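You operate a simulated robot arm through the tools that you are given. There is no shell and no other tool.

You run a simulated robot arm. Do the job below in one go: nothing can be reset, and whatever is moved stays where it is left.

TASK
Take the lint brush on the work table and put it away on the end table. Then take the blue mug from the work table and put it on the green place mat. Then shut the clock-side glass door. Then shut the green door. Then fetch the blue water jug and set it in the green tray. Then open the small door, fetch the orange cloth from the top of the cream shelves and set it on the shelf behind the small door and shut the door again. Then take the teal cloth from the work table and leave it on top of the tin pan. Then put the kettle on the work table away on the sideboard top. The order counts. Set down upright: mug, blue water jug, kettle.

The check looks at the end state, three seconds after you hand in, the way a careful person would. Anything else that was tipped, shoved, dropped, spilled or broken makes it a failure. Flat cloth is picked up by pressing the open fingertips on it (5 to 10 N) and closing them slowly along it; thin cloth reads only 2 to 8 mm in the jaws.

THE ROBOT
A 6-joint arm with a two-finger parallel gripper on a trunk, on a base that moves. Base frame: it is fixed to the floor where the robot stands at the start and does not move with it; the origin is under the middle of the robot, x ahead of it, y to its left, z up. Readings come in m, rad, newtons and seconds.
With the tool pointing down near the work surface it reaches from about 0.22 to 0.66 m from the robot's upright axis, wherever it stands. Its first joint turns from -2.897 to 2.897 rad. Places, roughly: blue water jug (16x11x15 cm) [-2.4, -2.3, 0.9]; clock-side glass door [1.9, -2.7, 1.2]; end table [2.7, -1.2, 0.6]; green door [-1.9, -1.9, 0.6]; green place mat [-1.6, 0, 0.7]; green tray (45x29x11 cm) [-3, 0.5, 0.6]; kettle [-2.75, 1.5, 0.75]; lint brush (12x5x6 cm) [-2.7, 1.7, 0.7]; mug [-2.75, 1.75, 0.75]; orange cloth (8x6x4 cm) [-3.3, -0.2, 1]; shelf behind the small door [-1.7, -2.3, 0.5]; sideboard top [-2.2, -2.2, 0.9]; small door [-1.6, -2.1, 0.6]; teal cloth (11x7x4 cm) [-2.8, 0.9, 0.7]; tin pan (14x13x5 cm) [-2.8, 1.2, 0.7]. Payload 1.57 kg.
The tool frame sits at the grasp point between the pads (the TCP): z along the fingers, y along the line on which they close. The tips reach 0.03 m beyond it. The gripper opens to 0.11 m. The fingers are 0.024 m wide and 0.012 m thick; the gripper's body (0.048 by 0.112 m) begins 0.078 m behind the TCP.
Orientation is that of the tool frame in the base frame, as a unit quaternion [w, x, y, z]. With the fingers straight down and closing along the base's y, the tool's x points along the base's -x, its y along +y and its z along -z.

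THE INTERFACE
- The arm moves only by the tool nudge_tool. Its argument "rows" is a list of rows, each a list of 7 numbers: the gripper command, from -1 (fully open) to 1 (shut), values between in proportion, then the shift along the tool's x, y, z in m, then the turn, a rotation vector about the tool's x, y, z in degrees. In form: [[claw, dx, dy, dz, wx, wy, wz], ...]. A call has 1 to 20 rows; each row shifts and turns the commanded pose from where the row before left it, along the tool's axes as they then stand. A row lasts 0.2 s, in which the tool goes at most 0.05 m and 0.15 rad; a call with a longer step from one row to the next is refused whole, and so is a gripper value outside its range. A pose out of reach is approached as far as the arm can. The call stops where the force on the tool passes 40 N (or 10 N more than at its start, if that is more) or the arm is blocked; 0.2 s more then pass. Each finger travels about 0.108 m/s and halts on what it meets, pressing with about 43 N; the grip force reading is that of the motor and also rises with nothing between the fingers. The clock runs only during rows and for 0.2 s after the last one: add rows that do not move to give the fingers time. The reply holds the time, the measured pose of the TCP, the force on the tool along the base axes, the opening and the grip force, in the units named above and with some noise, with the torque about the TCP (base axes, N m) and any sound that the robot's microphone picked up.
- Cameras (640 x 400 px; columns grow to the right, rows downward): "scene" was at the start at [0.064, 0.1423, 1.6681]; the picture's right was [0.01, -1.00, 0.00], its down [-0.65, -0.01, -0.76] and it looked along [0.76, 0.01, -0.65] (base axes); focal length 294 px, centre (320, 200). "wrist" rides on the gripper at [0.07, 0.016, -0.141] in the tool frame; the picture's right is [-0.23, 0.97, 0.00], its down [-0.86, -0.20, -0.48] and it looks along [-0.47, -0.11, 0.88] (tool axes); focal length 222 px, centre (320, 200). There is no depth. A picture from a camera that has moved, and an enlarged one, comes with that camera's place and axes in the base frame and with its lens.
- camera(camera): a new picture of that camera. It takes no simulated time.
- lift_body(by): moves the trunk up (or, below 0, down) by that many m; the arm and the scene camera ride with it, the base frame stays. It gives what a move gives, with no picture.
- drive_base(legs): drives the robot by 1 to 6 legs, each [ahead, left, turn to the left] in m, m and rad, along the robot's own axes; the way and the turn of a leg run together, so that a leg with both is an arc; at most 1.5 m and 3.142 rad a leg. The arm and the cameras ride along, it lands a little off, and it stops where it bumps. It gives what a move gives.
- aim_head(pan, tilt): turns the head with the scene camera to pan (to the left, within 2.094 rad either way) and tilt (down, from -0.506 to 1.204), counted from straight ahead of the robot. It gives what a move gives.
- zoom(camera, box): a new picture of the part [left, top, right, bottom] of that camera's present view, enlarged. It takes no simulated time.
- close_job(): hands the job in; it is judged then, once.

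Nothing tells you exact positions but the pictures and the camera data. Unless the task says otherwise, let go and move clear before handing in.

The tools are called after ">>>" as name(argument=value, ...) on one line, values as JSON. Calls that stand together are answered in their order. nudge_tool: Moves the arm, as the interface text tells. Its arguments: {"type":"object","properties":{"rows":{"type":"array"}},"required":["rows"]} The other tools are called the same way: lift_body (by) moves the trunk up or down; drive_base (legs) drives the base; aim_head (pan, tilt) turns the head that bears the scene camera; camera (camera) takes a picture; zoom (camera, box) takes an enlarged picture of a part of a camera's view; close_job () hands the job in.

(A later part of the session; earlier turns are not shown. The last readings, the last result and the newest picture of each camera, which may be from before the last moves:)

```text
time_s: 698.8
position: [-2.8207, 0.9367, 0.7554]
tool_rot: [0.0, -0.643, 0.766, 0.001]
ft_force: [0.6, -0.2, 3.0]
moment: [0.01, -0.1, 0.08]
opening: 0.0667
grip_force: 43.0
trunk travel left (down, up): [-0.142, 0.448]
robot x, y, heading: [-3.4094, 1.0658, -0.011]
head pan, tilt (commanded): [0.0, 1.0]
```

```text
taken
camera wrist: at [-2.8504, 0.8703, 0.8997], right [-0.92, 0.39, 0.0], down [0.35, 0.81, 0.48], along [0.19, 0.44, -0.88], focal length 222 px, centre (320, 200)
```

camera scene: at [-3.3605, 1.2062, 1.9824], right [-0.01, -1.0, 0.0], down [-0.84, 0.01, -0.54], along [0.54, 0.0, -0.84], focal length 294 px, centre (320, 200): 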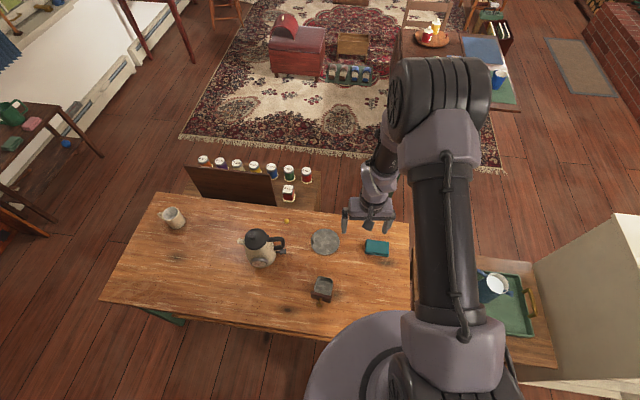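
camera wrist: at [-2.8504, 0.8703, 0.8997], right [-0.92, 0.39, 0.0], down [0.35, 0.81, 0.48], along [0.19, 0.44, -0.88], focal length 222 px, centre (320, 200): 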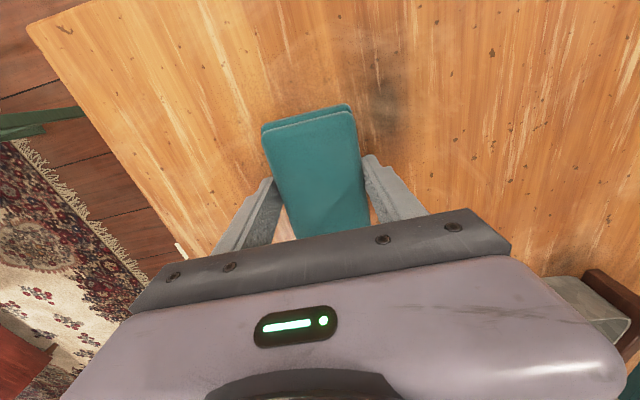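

The teal cloth is gripped. I lift it and carry it over the tin pan.

>>> lift_body(by=0.16)

>>> nudge_tool(rows=[[1, -0.0404, 0.0029, 0, 0, 0, 0], [1, -0.0404, 0.0029, 0, 0, 0, 0], [1, -0.0404, 0.0029, 0, 0, 0, 0], [1, -0.0404, 0.0029, 0, 0, 0, 0], [1, -0.0404, 0.0029, 0, 0, 0, 0], [1, -0.0404, 0.0029, 0, 0, 0, 0], [1, 0, 0, 0, 0, 0, 0]])

>>> camera(camera="scene")

>>> zoom(camera="scene", box=[260, 180, 460, 320])

>>> camera(camera="wrist")

```text
time_s: 700.6
position: [-2.8217, 0.9356, 0.9153]
tool_rot: [0.0, -0.643, 0.766, 0.002]
ft_force: [-0.1, 0.3, 0.1]
moment: [-0.01, -0.01, 0.0]
opening: 0.0669
grip_force: 42.9
trunk travel left (down, up): [-0.302, 0.288]
robot x, y, heading: [-3.4128, 1.0665, -0.008]
head pan, tilt (commanded): [0.0, 1.0]
```

```text
time_s: 702.2
position: [-2.796, 1.1773, 0.9189]
tool_rot: [0.0, -0.643, 0.766, 0.002]
ft_force: [0.2, 0.1, -0.8]
moment: [0.02, 0.0, 0.02]
opening: 0.0669
grip_force: 43.0
trunk travel left (down, up): [-0.302, 0.288]
robot x, y, heading: [-3.4069, 1.0625, -0.009]
head pan, tilt (commanded): [0.0, 1.0]
```

```text
taken
camera scene: at [-3.3602, 1.2056, 1.6974], right [-0.01, -1.0, 0.0], down [-0.84, 0.01, -0.54], along [0.54, 0.0, -0.84], focal length 294 px, centre (320, 200)
```

scene: 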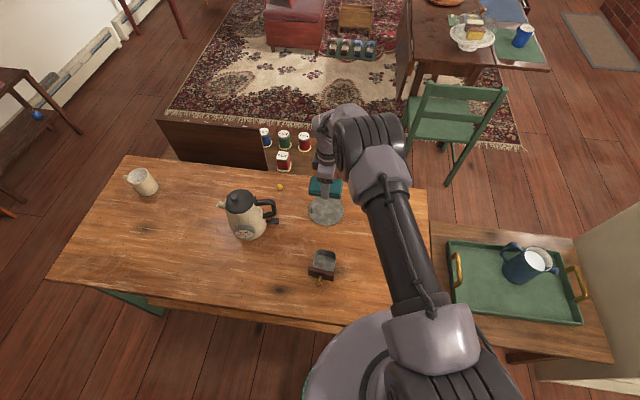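

```text
2.86 times, centred on (360, 250) of scene
camera zoom: at [-3.3602, 1.2056, 1.6974], right [-0.01, -1.0, 0.0], down [-0.84, 0.01, -0.54], along [0.54, 0.0, -0.84], focal length 839 px, centre (206, 57)
```

zoom: 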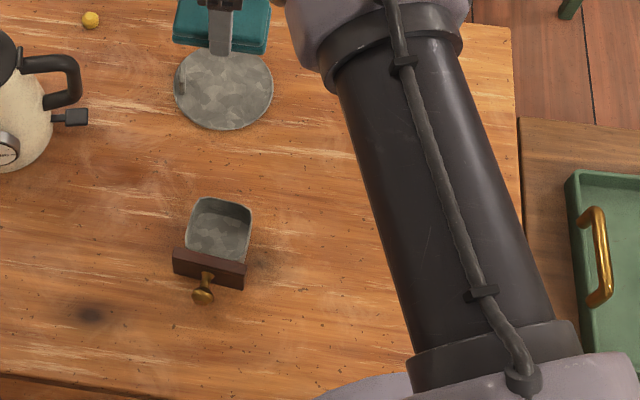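

```text
taken
camera wrist: at [-2.825, 1.1114, 1.0615], right [-0.92, 0.39, 0.0], down [0.35, 0.81, 0.48], along [0.19, 0.44, -0.88], focal length 222 px, centre (320, 200)
```

wrist: 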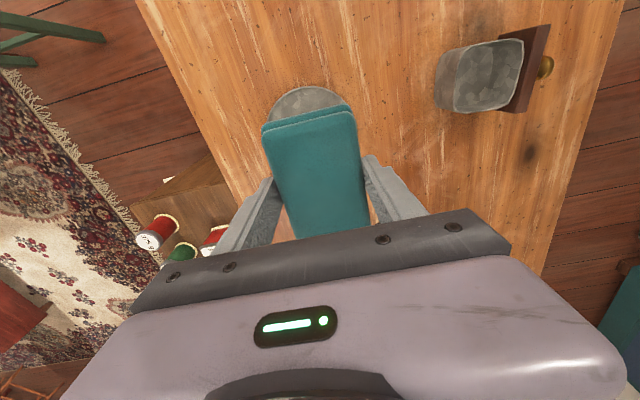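

The pan's centre is about (-2.793,1.175), with a small tab on its north rim. I shift the cloth a few mm south and lower it.

>>> nudge_tool(rows=[[1, 0.006, -0.002, 0, 0, 0, 0], [1, 0, 0, 0, 0, 0, 0]])

>>> lift_body(by=-0.09)

>>> zoom(camera="scene", box=[260, 160, 420, 280])

>>> camera(camera="wrist")

```text
time_s: 702.9
position: [-2.7953, 1.1706, 0.9176]
tool_rot: [0.0, -0.642, 0.767, 0.001]
ft_force: [-0.1, 0.3, -0.1]
moment: [0.0, 0.01, 0.0]
opening: 0.0666
grip_force: 43.2
trunk travel left (down, up): [-0.302, 0.288]
robot x, y, heading: [-3.4107, 1.0651, -0.005]
head pan, tilt (commanded): [0.0, 1.0]
```

```text
time_s: 704.1
position: [-2.7953, 1.1712, 0.8278]
tool_rot: [0.0, -0.643, 0.766, 0.001]
ft_force: [-0.3, 0.0, -0.6]
moment: [0.04, -0.03, 0.01]
opening: 0.0669
grip_force: 42.6
trunk travel left (down, up): [-0.212, 0.378]
robot x, y, heading: [-3.4076, 1.0668, -0.01]
head pan, tilt (commanded): [0.0, 1.0]
```

```text
3.33 times, centred on (340, 220) of scene
camera zoom: at [-3.3603, 1.2062, 1.6074], right [-0.01, -1.0, 0.0], down [-0.84, 0.01, -0.54], along [0.54, 0.0, -0.84], focal length 979 px, centre (253, 133)
```

zoom: 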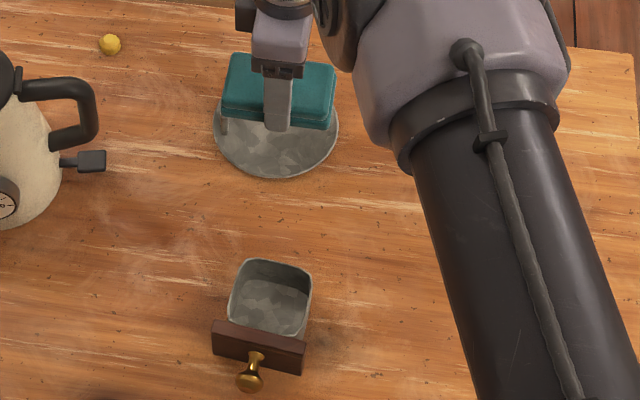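

```text
taken
camera wrist: at [-2.824, 1.1051, 0.9712], right [-0.92, 0.39, 0.0], down [0.35, 0.81, 0.48], along [0.19, 0.44, -0.88], focal length 222 px, centre (320, 200)
```

wrist: 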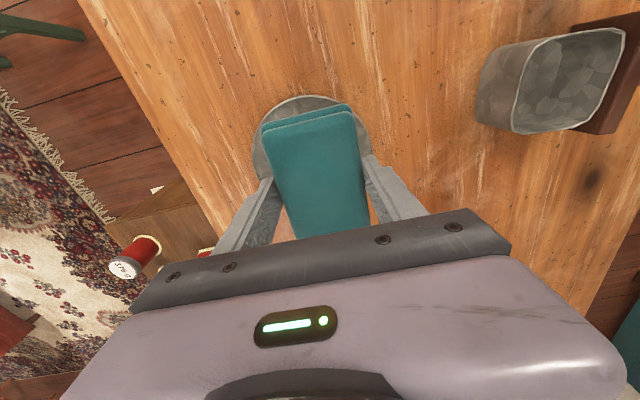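

>>> nudge_tool(rows=[[1, 0.005, 0.0, 0, 0, 0, 0], [1, 0, 0, 0, 0, 0, 0]])

>>> lift_body(by=-0.02)

>>> lift_body(by=-0.012)

>>> zoom(camera="scene", box=[280, 160, 380, 240])

```text
time_s: 704.7
position: [-2.7982, 1.1663, 0.8277]
tool_rot: [-0.001, -0.643, 0.766, 0.001]
ft_force: [1.1, 0.5, -1.0]
moment: [0.02, 0.02, 0.02]
opening: 0.0666
grip_force: 43.3
trunk travel left (down, up): [-0.212, 0.378]
robot x, y, heading: [-3.4089, 1.0651, -0.011]
head pan, tilt (commanded): [0.0, 1.0]
```

```text
time_s: 705.4
position: [-2.7979, 1.1657, 0.8082]
tool_rot: [-0.001, -0.643, 0.766, 0.002]
ft_force: [0.4, -1.0, -1.3]
moment: [0.01, 0.02, 0.01]
opening: 0.0668
grip_force: 43.6
trunk travel left (down, up): [-0.192, 0.398]
robot x, y, heading: [-3.4067, 1.0629, -0.008]
head pan, tilt (commanded): [0.0, 1.0]
```

```text
time_s: 706.0
position: [-2.7968, 1.1654, 0.7958]
tool_rot: [0.0, -0.643, 0.766, 0.001]
ft_force: [0.2, 0.2, -0.4]
moment: [0.01, -0.01, -0.01]
opening: 0.0666
grip_force: 42.7
trunk travel left (down, up): [-0.18, 0.41]
robot x, y, heading: [-3.4153, 1.0671, -0.01]
head pan, tilt (commanded): [0.0, 1.0]
```

```text
5.00 times, centred on (330, 200) of scene
camera zoom: at [-3.3603, 1.2062, 1.5753], right [-0.01, -1.0, 0.0], down [-0.84, 0.01, -0.54], along [0.54, 0.0, -0.84], focal length 1469 px, centre (270, 200)
```

zoom: 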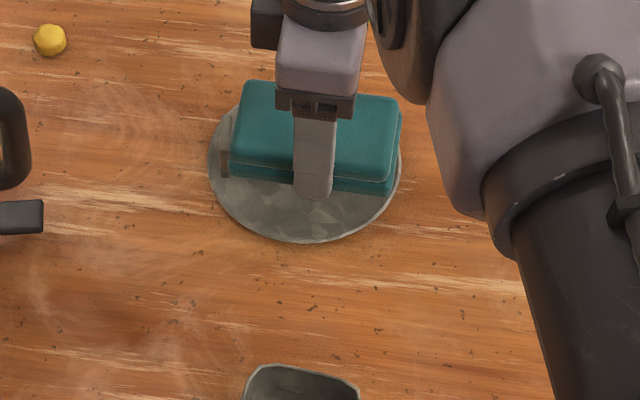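

>>> lift_body(by=-0.008)

>>> lift_body(by=-0.006)

>>> lift_body(by=-0.006)

```text
time_s: 706.5
position: [-2.7959, 1.1656, 0.7875]
tool_rot: [0.0, -0.643, 0.766, 0.001]
ft_force: [1.9, -0.1, -0.5]
moment: [-0.02, -0.01, 0.04]
opening: 0.0666
grip_force: 43.2
trunk travel left (down, up): [-0.172, 0.418]
robot x, y, heading: [-3.4105, 1.0667, -0.006]
head pan, tilt (commanded): [0.0, 1.0]
```

```text
time_s: 707.1
position: [-2.7971, 1.1658, 0.7816]
tool_rot: [0.0, -0.643, 0.766, 0.001]
ft_force: [-0.6, 0.1, -0.3]
moment: [0.01, 0.0, -0.03]
opening: 0.0667
grip_force: 42.8
trunk travel left (down, up): [-0.166, 0.424]
robot x, y, heading: [-3.4147, 1.063, -0.008]
head pan, tilt (commanded): [0.0, 1.0]
```

```text
time_s: 707.6
position: [-2.7966, 1.167, 0.775]
tool_rot: [0.0, -0.643, 0.766, 0.001]
ft_force: [-0.1, -0.6, 0.0]
moment: [-0.06, 0.01, 0.01]
opening: 0.0668
grip_force: 42.9
trunk travel left (down, up): [-0.16, 0.43]
robot x, y, heading: [-3.4104, 1.0627, -0.013]
head pan, tilt (commanded): [0.0, 1.0]
```

>>> lift_body(by=-0.005)

>>> lift_body(by=-0.004)

>>> lift_body(by=-0.004)

>>> zoom(camera="scene", box=[280, 160, 380, 240])

```text
time_s: 708.2
position: [-2.7963, 1.1656, 0.7702]
tool_rot: [0.0, -0.643, 0.766, 0.001]
ft_force: [-0.2, 0.2, -0.1]
moment: [0.0, 0.0, 0.02]
opening: 0.067
grip_force: 42.6
trunk travel left (down, up): [-0.155, 0.435]
robot x, y, heading: [-3.411, 1.0692, -0.012]
head pan, tilt (commanded): [0.0, 1.0]
```

```text
time_s: 708.7
position: [-2.7957, 1.1661, 0.7667]
tool_rot: [0.0, -0.642, 0.767, 0.001]
ft_force: [0.3, -0.2, 0.3]
moment: [0.02, 0.03, 0.02]
opening: 0.0666
grip_force: 43.2
trunk travel left (down, up): [-0.151, 0.439]
robot x, y, heading: [-3.4084, 1.0644, -0.007]
head pan, tilt (commanded): [0.0, 1.0]
```

```text
time_s: 709.2
position: [-2.7957, 1.1652, 0.7615]
tool_rot: [0.0, -0.643, 0.766, 0.001]
ft_force: [-0.1, 0.1, 0.0]
moment: [-0.02, 0.01, -0.03]
opening: 0.0669
grip_force: 43.0
trunk travel left (down, up): [-0.147, 0.443]
robot x, y, heading: [-3.4126, 1.0625, -0.006]
head pan, tilt (commanded): [0.0, 1.0]
```

```text
5.00 times, centred on (330, 200) of scene
camera zoom: at [-3.3602, 1.2062, 1.5423], right [-0.01, -1.0, 0.0], down [-0.84, 0.01, -0.54], along [0.54, 0.0, -0.84], focal length 1469 px, centre (270, 200)
```

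zoom: 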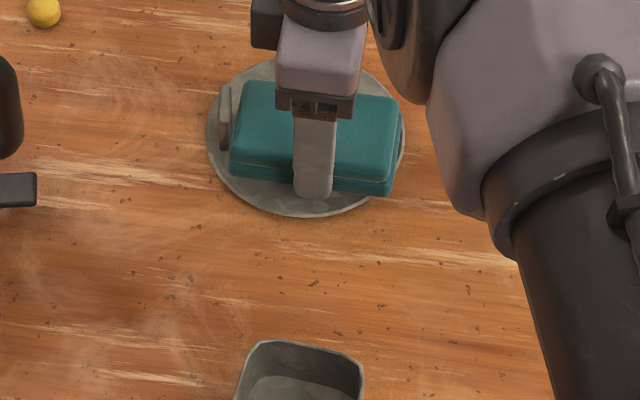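

>>> lift_body(by=-0.003)

>>> lift_body(by=-0.003)

```text
time_s: 709.8
position: [-2.7957, 1.1655, 0.7604]
tool_rot: [0.001, -0.643, 0.766, 0.0]
ft_force: [-0.4, 0.0, 14.8]
moment: [-0.05, 0.07, 0.01]
opening: 0.0664
grip_force: 42.6
trunk travel left (down, up): [-0.144, 0.446]
robot x, y, heading: [-3.4094, 1.065, -0.008]
head pan, tilt (commanded): [0.0, 1.0]
```

```text
time_s: 710.3
position: [-2.7956, 1.166, 0.761]
tool_rot: [0.003, -0.642, 0.767, -0.001]
ft_force: [-6.9, -1.9, 20.3]
moment: [-0.3, 0.58, -0.16]
opening: 0.0666
grip_force: 43.2
trunk travel left (down, up): [-0.141, 0.449]
robot x, y, heading: [-3.4087, 1.0627, -0.011]
head pan, tilt (commanded): [0.0, 1.0]
stopped: the force on the tool passed its limit at 41 N (the readings are from after the stop); the commanded pose is now the measured one
```

Contact. I ease up, open, and rise.

>>> lift_body(by=0.004)

>>> nudge_tool(rows=[[-0.4, 0, 0, 0, 0, 0, 0], [-0.6, 0, 0, 0, 0, 0, 0], [-0.7, 0, 0, 0, 0, 0, 0], [-0.7, 0, 0, 0, 0, 0, 0]])

>>> lift_body(by=0.25)

>>> camera(camera="wrist")

>>> zoom(camera="scene", box=[240, 160, 440, 300])

```text
time_s: 710.8
position: [-2.7963, 1.1657, 0.7627]
tool_rot: [0.001, -0.642, 0.766, 0.0]
ft_force: [0.2, -0.2, 0.1]
moment: [0.0, -0.04, 0.0]
opening: 0.0668
grip_force: 43.2
trunk travel left (down, up): [-0.145, 0.445]
robot x, y, heading: [-3.4082, 1.0649, -0.009]
head pan, tilt (commanded): [0.0, 1.0]
```

```text
time_s: 711.8
position: [-2.7939, 1.1668, 0.7623]
tool_rot: [0.002, -0.642, 0.767, 0.0]
ft_force: [1.1, -0.6, 0.3]
moment: [0.01, 0.03, -0.02]
opening: 0.0936
grip_force: 0.1
trunk travel left (down, up): [-0.145, 0.445]
robot x, y, heading: [-3.4091, 1.0679, -0.006]
head pan, tilt (commanded): [0.0, 1.0]
```

```text
time_s: 714.4
position: [-2.7946, 1.1662, 1.0124]
tool_rot: [0.002, -0.642, 0.767, 0.0]
ft_force: [-0.4, 0.0, 0.0]
moment: [-0.03, -0.01, 0.02]
opening: 0.0939
grip_force: 0.0
trunk travel left (down, up): [-0.395, 0.195]
robot x, y, heading: [-3.4082, 1.063, -0.009]
head pan, tilt (commanded): [0.0, 1.0]
```

```text
taken
camera wrist: at [-2.8237, 1.1006, 1.1558], right [-0.92, 0.39, 0.0], down [0.34, 0.81, 0.48], along [0.19, 0.44, -0.88], focal length 222 px, centre (320, 200)
```

wrist: 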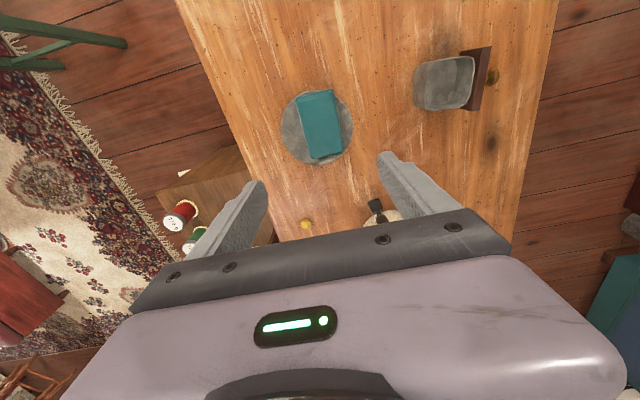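

```text
2.86 times, centred on (340, 230) of scene
camera zoom: at [-3.3601, 1.2062, 1.7904], right [-0.01, -1.0, 0.0], down [-0.84, 0.01, -0.54], along [0.54, 0.0, -0.84], focal length 839 px, centre (263, 114)
```

zoom: 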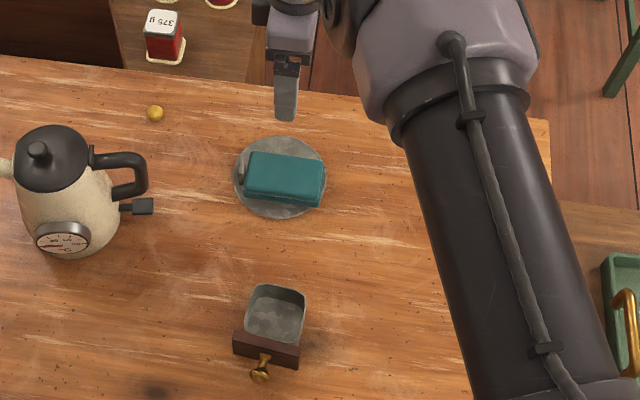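

The teal cloth lies on the tin pan. Last is the kettle: I rise and move north along the table to look at it from above.

>>> lift_body(by=0.19)

>>> drive_base(legs=[[-0.03, 0.3, 0]])

>>> camera(camera="wrist")

>>> aim_head(pan=0.3, tilt=0.8)

>>> camera(camera="scene")

>>> zoom(camera="scene", box=[200, 160, 400, 320])

```text
time_s: 716.5
position: [-2.7937, 1.1657, 1.2021]
tool_rot: [0.002, -0.642, 0.766, 0.0]
ft_force: [-0.3, 0.4, 0.4]
moment: [-0.02, 0.02, -0.02]
opening: 0.0936
grip_force: 0.0
trunk travel left (down, up): [-0.585, 0.005]
robot x, y, heading: [-3.4128, 1.0667, -0.012]
head pan, tilt (commanded): [0.0, 1.0]
```

```text
time_s: 718.5
position: [-2.8211, 1.462, 1.2017]
tool_rot: [0.002, -0.642, 0.767, 0.0]
ft_force: [0.3, 0.6, -0.9]
moment: [0.01, -0.04, -0.05]
opening: 0.0935
grip_force: 0.0
trunk travel left (down, up): [-0.585, 0.005]
robot x, y, heading: [-3.4394, 1.3587, -0.015]
head pan, tilt (commanded): [0.0, 1.0]
```

```text
taken
camera wrist: at [-2.8513, 1.396, 1.346], right [-0.92, 0.39, 0.0], down [0.35, 0.81, 0.48], along [0.19, 0.44, -0.88], focal length 222 px, centre (320, 200)
```

wrist: 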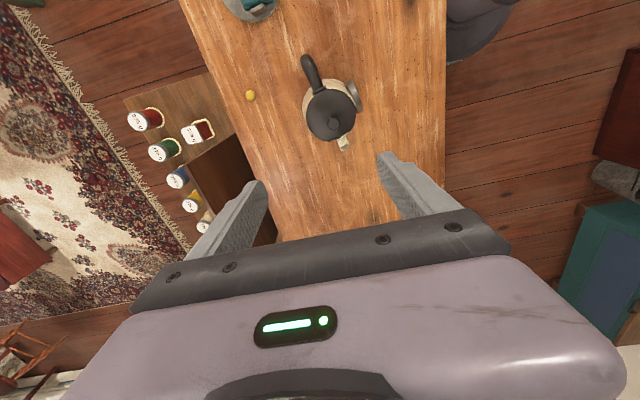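

```text
time_s: 719.3
position: [-2.8216, 1.4606, 1.2018]
tool_rot: [0.002, -0.642, 0.766, 0.0]
ft_force: [0.2, 0.3, -0.2]
moment: [0.01, 0.0, 0.03]
opening: 0.0937
grip_force: 0.1
trunk travel left (down, up): [-0.585, 0.005]
robot x, y, heading: [-3.4403, 1.3582, -0.01]
head pan, tilt (commanded): [0.3, 0.799]
```

```text
taken
camera scene: at [-3.3799, 1.5254, 1.9956], right [0.29, -0.96, 0.0], down [-0.69, -0.21, -0.7], along [0.67, 0.2, -0.72], focal length 294 px, centre (320, 200)
```

scene: 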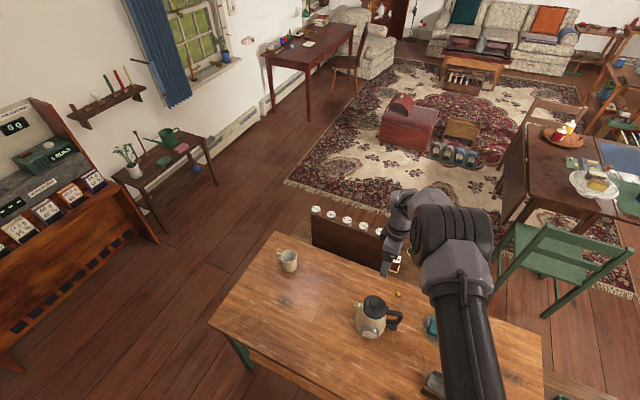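

```text
2.50 times, centred on (300, 240) of scene
camera zoom: at [-3.3799, 1.5254, 1.9956], right [0.29, -0.96, 0.0], down [-0.69, -0.21, -0.7], along [0.67, 0.2, -0.72], focal length 734 px, centre (370, 100)
```

zoom: 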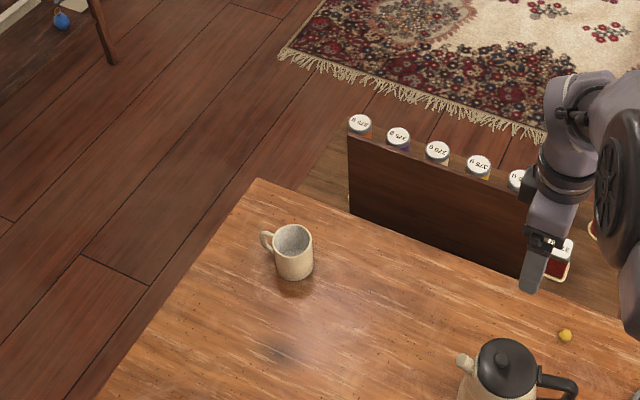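

>>> zoom(camera="scene", box=[330, 270, 430, 350])

>>> zoom(camera="wrist", box=[260, 40, 400, 160])

```text
5.00 times, centred on (380, 310) of scene
camera zoom: at [-3.3799, 1.5254, 1.9956], right [0.29, -0.96, 0.0], down [-0.69, -0.21, -0.7], along [0.67, 0.2, -0.72], focal length 1469 px, centre (20, -350)
```

zoom: 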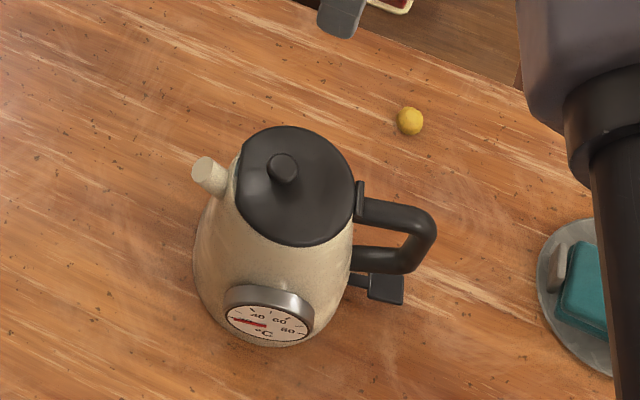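

```text
3.33 times, centred on (330, 100) of wrist
camera zoom: at [-2.8512, 1.3956, 1.346], right [-0.92, 0.39, 0.0], down [0.35, 0.81, 0.48], along [0.19, 0.44, -0.88], focal length 740 px, centre (287, 533)
```

zoom: 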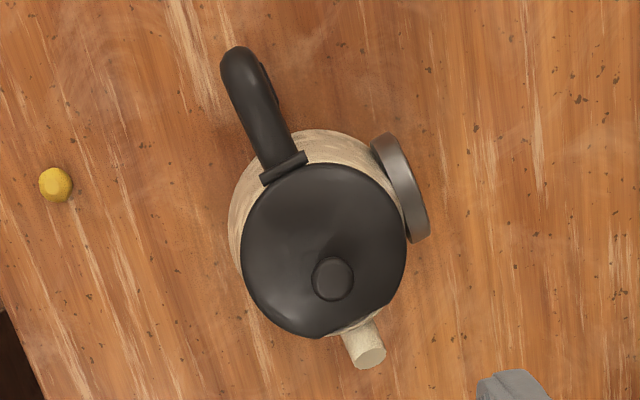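

The kettle's axis is about (-2.845,1.465): lid ≈9.6 cm wide, top of knob at z≈0.92, handle south, spout north, gauge on the west. I turn the gripper to close along NW–SE, clear of all three, and lower for a closer look.

>>> nudge_tool(rows=[[-1, 0.0, 0.022, 0, 0, 0, 0], [-1, 0, 0, 0, 0, 0, 7.4], [-1, 0, 0, 0, 0, 0, 7.4], [-1, 0, 0, 0, 0, 0, 7.4], [-1, 0, 0, 0, 0, 0, 7.4], [-1, 0, 0, 0, 0, 0, 7.4], [-1, 0, 0, 0, 0, 0, 0]])

>>> lift_body(by=-0.15)

>>> zoom(camera="wrist", box=[200, 40, 440, 240])

```text
time_s: 720.9
position: [-2.8445, 1.4647, 1.2022]
tool_rot: [0.002, -0.365, 0.931, 0.001]
ft_force: [-0.3, -0.1, -0.1]
moment: [0.01, 0.0, 0.0]
opening: 0.11
grip_force: 0.1
trunk travel left (down, up): [-0.585, 0.005]
robot x, y, heading: [-3.4355, 1.3632, -0.006]
head pan, tilt (commanded): [0.3, 0.799]
```

```text
time_s: 722.7
position: [-2.8443, 1.4647, 1.0528]
tool_rot: [0.002, -0.366, 0.931, 0.0]
ft_force: [-0.4, -0.6, -1.2]
moment: [0.0, 0.02, 0.01]
opening: 0.1099
grip_force: 0.1
trunk travel left (down, up): [-0.435, 0.155]
robot x, y, heading: [-3.4404, 1.3618, -0.01]
head pan, tilt (commanded): [0.3, 0.799]
```

```text
2.00 times, centred on (320, 140) of wrist
camera zoom: at [-2.9071, 1.4295, 1.1963], right [-0.5, 0.87, 0.0], down [0.76, 0.43, 0.48], along [0.42, 0.24, -0.88], focal length 444 px, centre (320, 320)
```

zoom: 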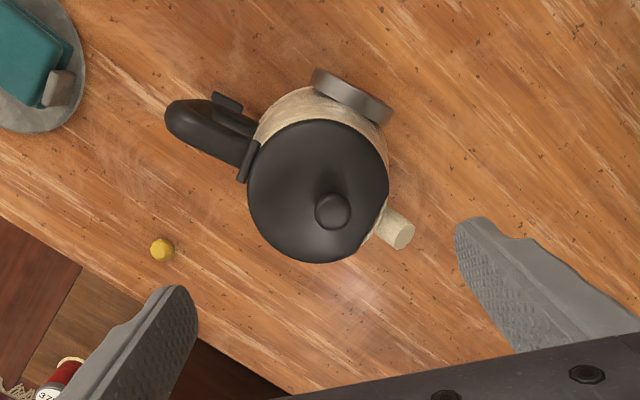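

>>> nudge_tool(rows=[[-1, 0.001, -0.002, 0, 0, 0, 0], [-1, 0, 0, 0, 0, 0, 0]])

>>> lift_body(by=-0.09)

>>> zoom(camera="wrist", box=[200, 40, 440, 240])

>>> zoom(camera="scene", box=[320, 220, 440, 340])

```text
time_s: 723.3
position: [-2.8424, 1.4629, 1.0529]
tool_rot: [0.001, -0.366, 0.93, 0.001]
ft_force: [1.0, 0.6, 0.5]
moment: [-0.03, 0.0, 0.0]
opening: 0.1102
grip_force: 0.1
trunk travel left (down, up): [-0.435, 0.155]
robot x, y, heading: [-3.4377, 1.355, -0.004]
head pan, tilt (commanded): [0.3, 0.799]
```

```text
time_s: 724.5
position: [-2.8427, 1.4619, 0.9642]
tool_rot: [0.002, -0.366, 0.931, 0.001]
ft_force: [0.3, -1.1, -0.9]
moment: [-0.05, 0.02, -0.02]
opening: 0.1103
grip_force: 0.1
trunk travel left (down, up): [-0.345, 0.245]
robot x, y, heading: [-3.4403, 1.3616, -0.007]
head pan, tilt (commanded): [0.3, 0.799]
```

```text
2.00 times, centred on (320, 140) of wrist
camera zoom: at [-2.9062, 1.4277, 1.1065], right [-0.5, 0.87, 0.0], down [0.76, 0.43, 0.48], along [0.42, 0.24, -0.88], focal length 444 px, centre (320, 320)
```

zoom: 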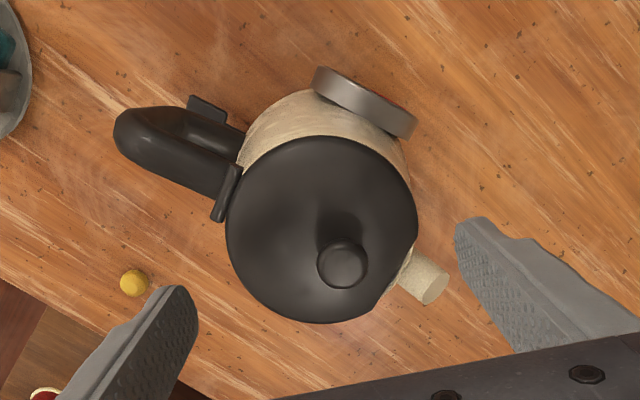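

```text
3.33 times, centred on (380, 280) of scene
camera zoom: at [-3.3802, 1.5259, 1.7557], right [0.29, -0.96, 0.0], down [-0.69, -0.21, -0.7], along [0.67, 0.2, -0.72], focal length 979 px, centre (120, -67)
```

zoom: 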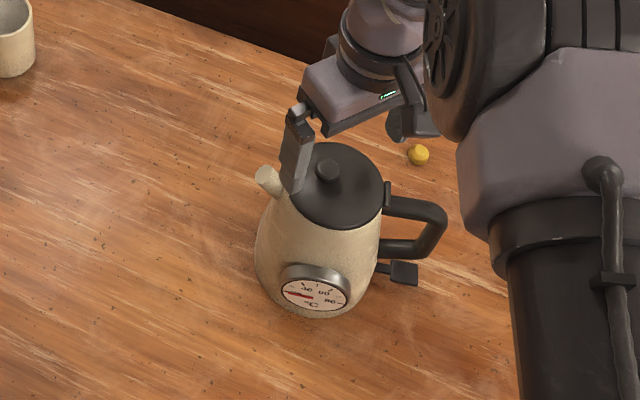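

>>> nudge_tool(rows=[[-1, 0.005, 0.002, 0, 0, 0, 0], [-1, 0, 0, 0, 0, 0, 0]])

>>> lift_body(by=-0.045)

>>> zoom(camera="wrist", box=[200, 40, 440, 240])

>>> zoom(camera="scene", box=[320, 200, 440, 320])

```text
time_s: 725.1
position: [-2.8486, 1.4621, 0.962]
tool_rot: [0.001, -0.366, 0.931, 0.001]
ft_force: [-0.9, -0.6, 0.2]
moment: [0.01, 0.05, -0.04]
opening: 0.1098
grip_force: 0.0
trunk travel left (down, up): [-0.345, 0.245]
robot x, y, heading: [-3.4371, 1.3627, -0.008]
head pan, tilt (commanded): [0.3, 0.799]
```

```text
time_s: 726.0
position: [-2.8486, 1.4621, 0.9184]
tool_rot: [0.002, -0.366, 0.931, 0.001]
ft_force: [-0.5, -0.4, 0.8]
moment: [-0.01, 0.03, -0.01]
opening: 0.1101
grip_force: 0.1
trunk travel left (down, up): [-0.3, 0.29]
robot x, y, heading: [-3.4373, 1.3586, -0.008]
head pan, tilt (commanded): [0.3, 0.799]
```

```text
2.00 times, centred on (320, 140) of wrist
camera zoom: at [-2.9116, 1.426, 1.0617], right [-0.5, 0.87, 0.0], down [0.76, 0.43, 0.48], along [0.42, 0.24, -0.88], focal length 444 px, centre (320, 320)
```

zoom: 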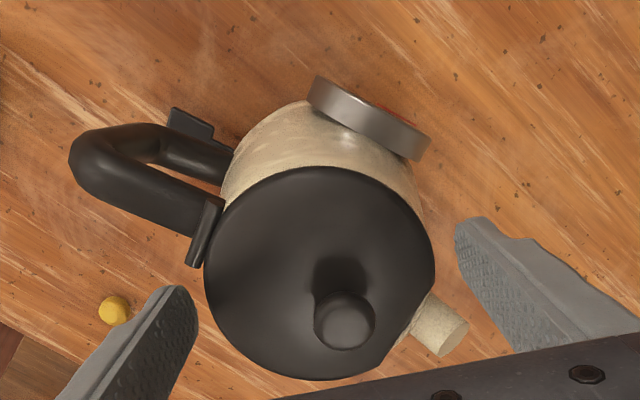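

```text
3.33 times, centred on (380, 260) of scene
camera zoom: at [-3.3802, 1.5259, 1.7107], right [0.29, -0.96, 0.0], down [-0.69, -0.21, -0.7], along [0.67, 0.2, -0.72], focal length 979 px, centre (120, 0)
```

zoom: 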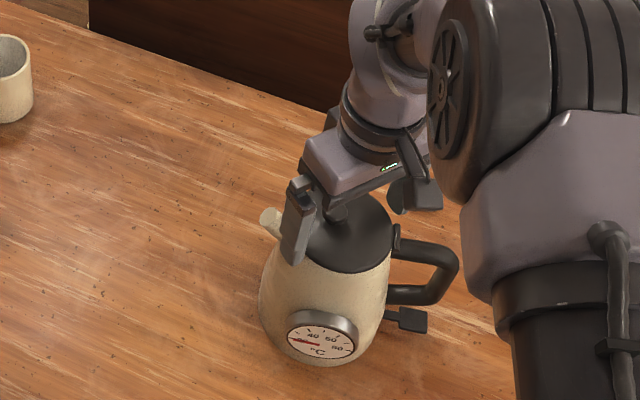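

>>> lift_body(by=-0.02)

>>> lift_body(by=-0.01)

>>> camera(camera="wrist")

>>> zoom(camera="scene", box=[320, 200, 440, 320])

```text
time_s: 726.6
position: [-2.8482, 1.4617, 0.8983]
tool_rot: [0.001, -0.366, 0.93, 0.0]
ft_force: [0.0, -0.4, 0.2]
moment: [0.04, -0.02, 0.01]
opening: 0.1101
grip_force: 0.0
trunk travel left (down, up): [-0.28, 0.31]
robot x, y, heading: [-3.4369, 1.3593, -0.01]
head pan, tilt (commanded): [0.3, 0.799]
```

```text
time_s: 727.2
position: [-2.8485, 1.4602, 0.8895]
tool_rot: [0.001, -0.366, 0.931, 0.001]
ft_force: [0.0, -0.3, -0.2]
moment: [0.0, 0.0, -0.02]
opening: 0.1101
grip_force: 0.1
trunk travel left (down, up): [-0.27, 0.32]
robot x, y, heading: [-3.4365, 1.3579, -0.012]
head pan, tilt (commanded): [0.3, 0.799]
```

```text
taken
camera wrist: at [-2.9117, 1.426, 1.0316], right [-0.5, 0.87, 0.0], down [0.76, 0.43, 0.48], along [0.42, 0.24, -0.88], focal length 222 px, centre (320, 200)
```

wrist: 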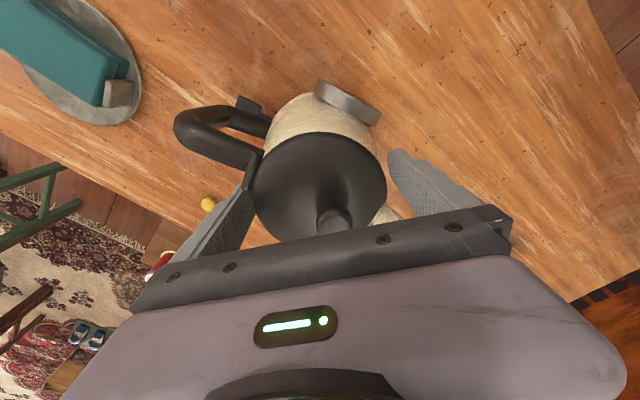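

```text
3.33 times, centred on (380, 260) of scene
camera zoom: at [-3.3802, 1.5259, 1.6806], right [0.29, -0.96, 0.0], down [-0.69, -0.21, -0.7], along [0.67, 0.2, -0.72], focal length 979 px, centre (120, 0)
```

zoom: 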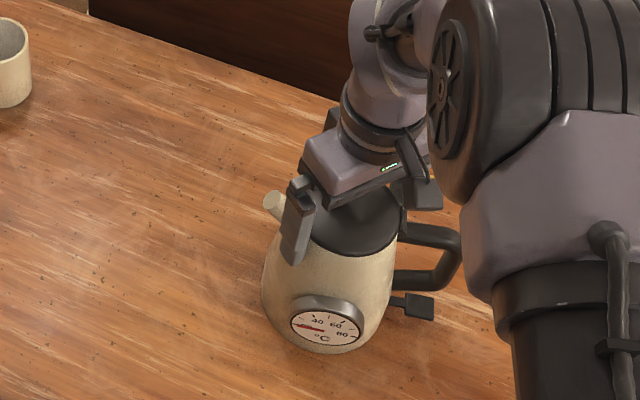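

The SE finger is close to the handle bracket, so I rotate the gripper 8° away from it before closing.

>>> nudge_tool(rows=[[-1, 0, 0, -0.01, 0, 0, 0], [-1, 0, 0, 0, 0, 0, -5], [-1, 0, 0, 0, 0, 0, -5], [-1, 0, 0, 0.01, 0, 0, 0], [-1, 0, 0, 0, 0, 0, 0]])

>>> zoom(camera="wrist", box=[200, 60, 440, 260])

```text
time_s: 728.4
position: [-2.8489, 1.4613, 0.8879]
tool_rot: [0.001, -0.445, 0.896, 0.001]
ft_force: [-0.3, -0.4, -0.4]
moment: [0.01, -0.02, 0.02]
opening: 0.1101
grip_force: 0.1
trunk travel left (down, up): [-0.27, 0.32]
robot x, y, heading: [-3.439, 1.36, -0.01]
head pan, tilt (commanded): [0.3, 0.799]
```

```text
2.00 times, centred on (320, 160) of wrist
camera zoom: at [-2.905, 1.4156, 1.0313], right [-0.64, 0.77, 0.0], down [0.67, 0.56, 0.48], along [0.37, 0.31, -0.88], focal length 444 px, centre (320, 280)
```

zoom: 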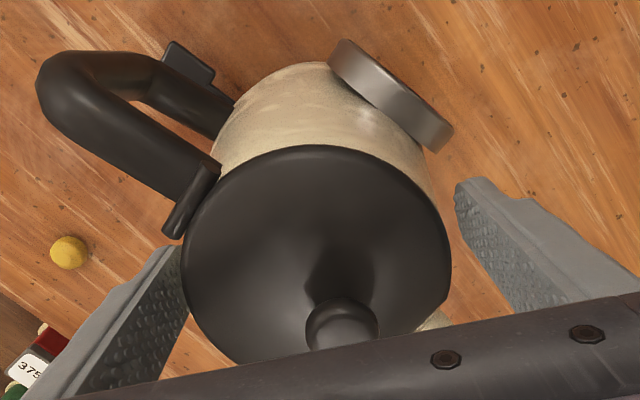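

>>> nudge_tool(rows=[[-0.95, 0, 0, 0.003, 0, 0, 0], [-0.9, 0, 0, 0, 0, 0, 0], [-0.85, 0, 0, 0, 0, 0, 0], [-0.8, 0, 0, 0, 0, 0, 0], [-0.7, 0, 0, 0, 0, 0, 0], [-0.4, 0, 0, 0, 0, 0, 0], [0.3, 0, 0, 0, 0, 0, 0], [1, 0, 0, 0, 0, 0, 0], [1, 0, 0, 0, 0, 0, 0]])

>>> camera(camera="wrist")

>>> zoom(camera="scene", box=[320, 200, 440, 320])

```text
time_s: 730.4
position: [-2.8494, 1.4613, 0.8852]
tool_rot: [0.001, -0.445, 0.895, 0.0]
ft_force: [3.4, -3.6, 0.9]
moment: [-0.16, -0.2, -0.01]
opening: 0.1042
grip_force: 42.9
trunk travel left (down, up): [-0.27, 0.32]
robot x, y, heading: [-3.4359, 1.3598, -0.003]
head pan, tilt (commanded): [0.3, 0.799]
```

```text
taken
camera wrist: at [-2.905, 1.4155, 1.0283], right [-0.64, 0.77, 0.0], down [0.67, 0.56, 0.48], along [0.37, 0.31, -0.88], focal length 222 px, centre (320, 200)
```

wrist: 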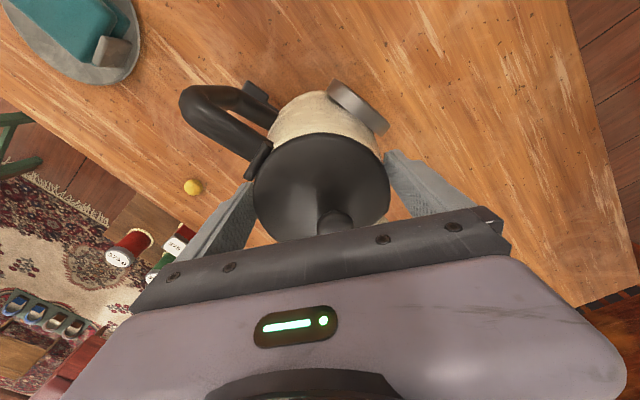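

```text
3.33 times, centred on (380, 260) of scene
camera zoom: at [-3.3797, 1.5255, 1.6807], right [0.29, -0.96, 0.0], down [-0.69, -0.21, -0.7], along [0.67, 0.2, -0.72], focal length 979 px, centre (120, 0)
```

zoom: 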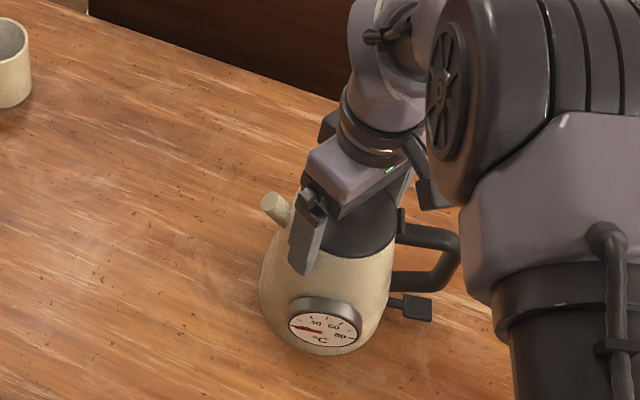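

Gripped at 10.4 cm. I lift 2 cm and check that it holds level.

>>> lift_body(by=0.02)

>>> camera(camera="wrist")

>>> zoom(camera="scene", box=[320, 200, 440, 320])

```text
time_s: 731.1
position: [-2.8489, 1.4609, 0.9044]
tool_rot: [0.0, -0.446, 0.895, 0.001]
ft_force: [-0.1, 0.2, -12.0]
moment: [-0.04, 0.05, -0.02]
opening: 0.1043
grip_force: 42.5
trunk travel left (down, up): [-0.29, 0.3]
robot x, y, heading: [-3.4396, 1.363, -0.006]
head pan, tilt (commanded): [0.3, 0.799]
```

```text
taken
camera wrist: at [-2.9045, 1.4161, 1.0474], right [-0.64, 0.77, 0.0], down [0.67, 0.56, 0.48], along [0.37, 0.31, -0.88], focal length 222 px, centre (320, 200)
```

wrist: 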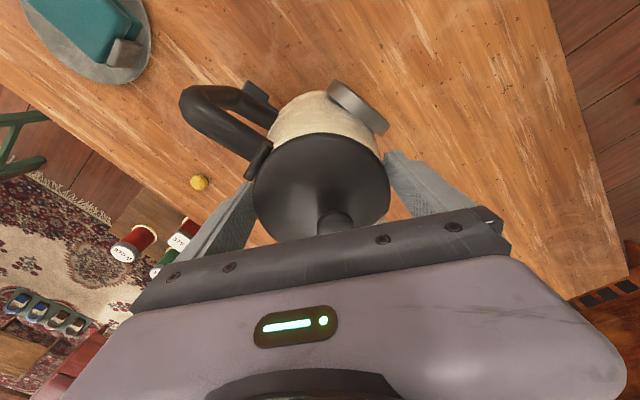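

```text
3.33 times, centred on (380, 260) of scene
camera zoom: at [-3.3783, 1.5263, 1.7005], right [0.29, -0.96, 0.0], down [-0.69, -0.21, -0.7], along [0.67, 0.2, -0.72], focal length 979 px, centre (120, 0)
```

zoom: 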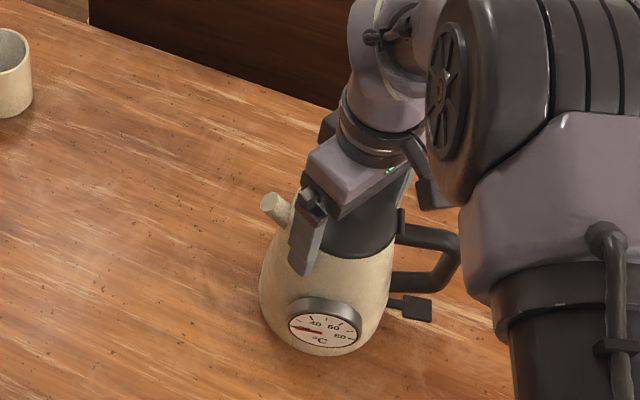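

The kettle is held level (about 1.2 kg). I lift it high, draw it in slowly and take the west route to the sideboard.

>>> lift_body(by=0.29)

>>> nudge_tool(rows=[[1, 0.012, 0.016, 0, 0, 0, 0], [1, 0.016, 0.021, 0, 0, 0, 0], [1, 0.018, 0.0239, 0, 0, 0, 0], [1, 0.018, 0.0239, 0, 0, 0, 0], [1, 0.018, 0.0239, 0, 0, 0, 0], [1, 0.012, 0.016, 0, 0, 0, 0], [1, 0, 0, 0, 0, 0, 0]])

>>> drive_base(legs=[[-0.52, 0, 0], [0, -1.0, 0], [0, -1.05, 0]])

>>> camera(camera="wrist")

```text
time_s: 734.0
position: [-2.8482, 1.4605, 1.1945]
tool_rot: [0.002, -0.445, 0.895, 0.0]
ft_force: [0.8, 0.2, -10.8]
moment: [-0.04, 0.04, 0.01]
opening: 0.1039
grip_force: 42.8
trunk travel left (down, up): [-0.58, 0.01]
robot x, y, heading: [-3.4364, 1.3572, -0.008]
head pan, tilt (commanded): [0.3, 0.799]
```

```text
time_s: 735.6
position: [-3.0019, 1.4613, 1.1938]
tool_rot: [0.001, -0.445, 0.895, 0.001]
ft_force: [-0.4, -0.5, -11.2]
moment: [-0.05, 0.04, -0.01]
opening: 0.104
grip_force: 43.2
trunk travel left (down, up): [-0.58, 0.01]
robot x, y, heading: [-3.436, 1.3607, -0.01]
head pan, tilt (commanded): [0.3, 0.799]
```

```text
time_s: 748.5
position: [-3.5388, -0.6008, 1.1936]
tool_rot: [0.001, -0.441, 0.897, 0.001]
ft_force: [-0.7, 0.0, -11.3]
moment: [-0.08, 0.02, -0.01]
opening: 0.1035
grip_force: 43.4
trunk travel left (down, up): [-0.58, 0.01]
robot x, y, heading: [-3.9792, -0.6979, -0.018]
head pan, tilt (commanded): [0.3, 0.799]
```

```text
taken
camera wrist: at [-3.5956, -0.6456, 1.3372], right [-0.63, 0.78, 0.0], down [0.68, 0.55, 0.48], along [0.37, 0.3, -0.88], focal length 222 px, centre (320, 200)
```

wrist: 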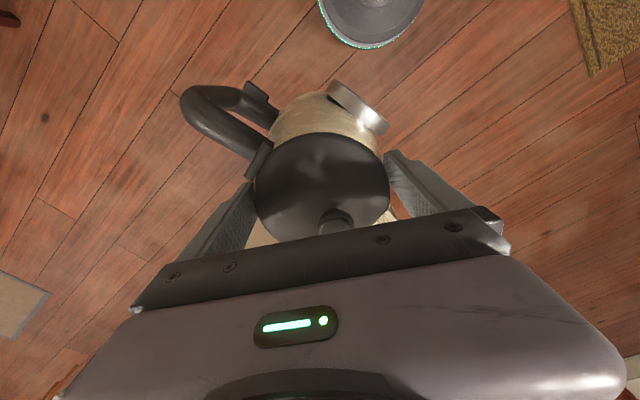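

>>> drive_base(legs=[[0.686, -0.39, 0], [0.87, -0.004, 0], [0, 0, -1.553]])

>>> camera(camera="wrist")

>>> aim_head(pan=0.0, tilt=0.8)

>>> camera(camera="scene")

```text
time_s: 760.8
position: [-2.3054, -1.5419, 1.1932]
tool_rot: [0.002, 0.315, 0.949, 0.0]
ft_force: [0.2, -0.4, -10.8]
moment: [0.04, 0.06, 0.0]
opening: 0.1032
grip_force: 42.9
trunk travel left (down, up): [-0.58, 0.01]
robot x, y, heading: [-2.4084, -1.1073, -1.572]
head pan, tilt (commanded): [0.3, 0.799]
```

```text
taken
camera wrist: at [-2.3539, -1.4872, 1.3371], right [0.76, 0.65, 0.0], down [0.57, -0.67, 0.48], along [0.31, -0.37, -0.88], focal length 222 px, centre (320, 200)
```

wrist: 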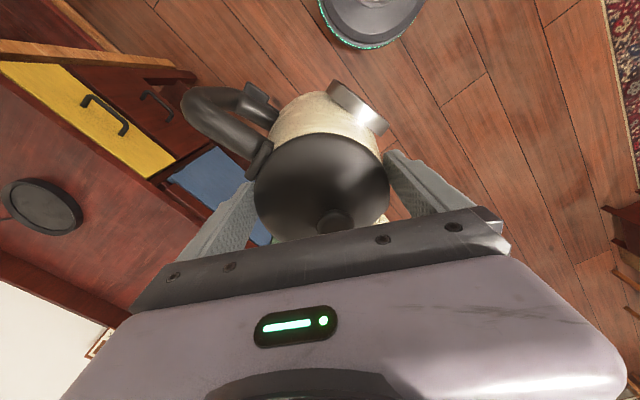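

```text
time_s: 761.6
position: [-2.3066, -1.5422, 1.1932]
tool_rot: [0.002, 0.314, 0.95, 0.0]
ft_force: [0.9, -0.5, -11.1]
moment: [0.06, 0.05, -0.02]
opening: 0.1034
grip_force: 42.5
trunk travel left (down, up): [-0.58, 0.01]
robot x, y, heading: [-2.4089, -1.1098, -1.572]
head pan, tilt (commanded): [0.0, 0.799]
```

```text
taken
camera scene: at [-2.2699, -1.1702, 1.9905], right [-1.0, 0.0, 0.0], down [0.0, 0.72, -0.7], along [0.0, -0.7, -0.72], focal length 294 px, centre (320, 200)
```

scene: 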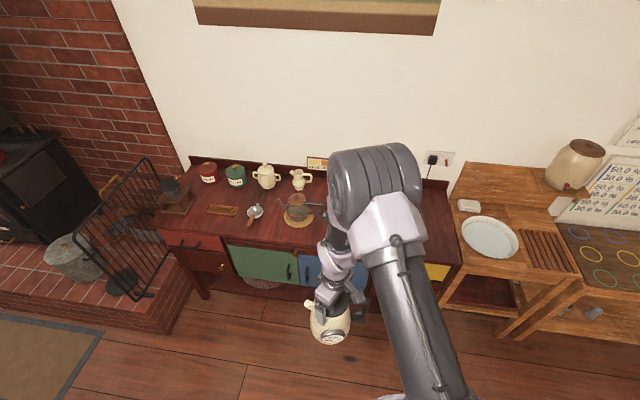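

>>> drive_base(legs=[[0.28, -0.09, 0], [0.26, 0, 0]])

>>> camera(camera="scene")

>>> camera(camera="wrist")

```text
time_s: 765.1
position: [-2.4017, -2.0883, 1.1935]
tool_rot: [0.002, 0.318, 0.948, 0.0]
ft_force: [-0.2, 0.5, -11.8]
moment: [0.02, 0.06, 0.05]
opening: 0.1031
grip_force: 42.6
trunk travel left (down, up): [-0.58, 0.01]
robot x, y, heading: [-2.5009, -1.6529, -1.583]
head pan, tilt (commanded): [0.0, 0.799]
```

```text
taken
camera scene: at [-2.3617, -1.7155, 1.9906], right [-1.0, 0.01, 0.0], down [0.01, 0.72, -0.7], along [-0.01, -0.7, -0.72], focal length 294 px, centre (320, 200)
```

scene: 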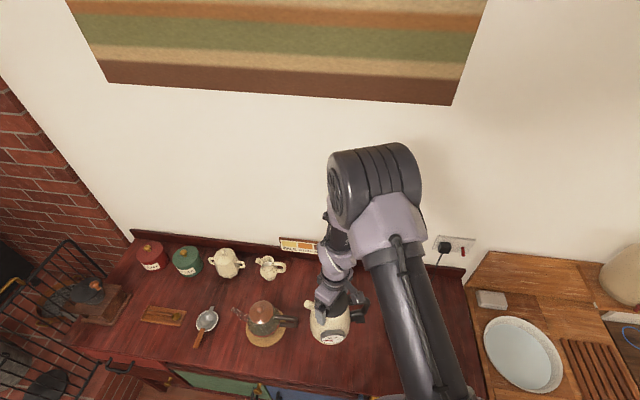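

```text
taken
camera wrist: at [-2.4484, -2.0318, 1.3372], right [0.77, 0.64, 0.0], down [0.56, -0.67, 0.48], along [0.31, -0.37, -0.88], focal length 222 px, centre (320, 200)
```

wrist: 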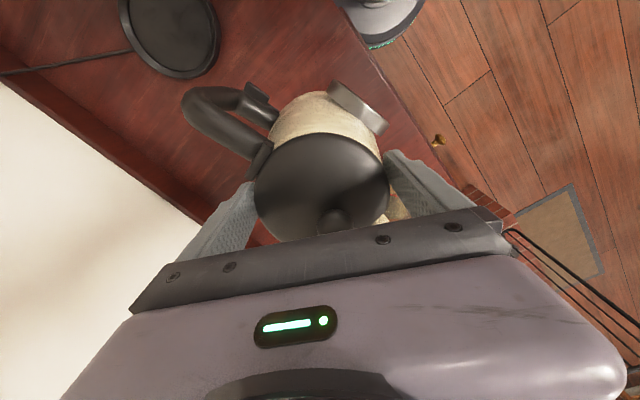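

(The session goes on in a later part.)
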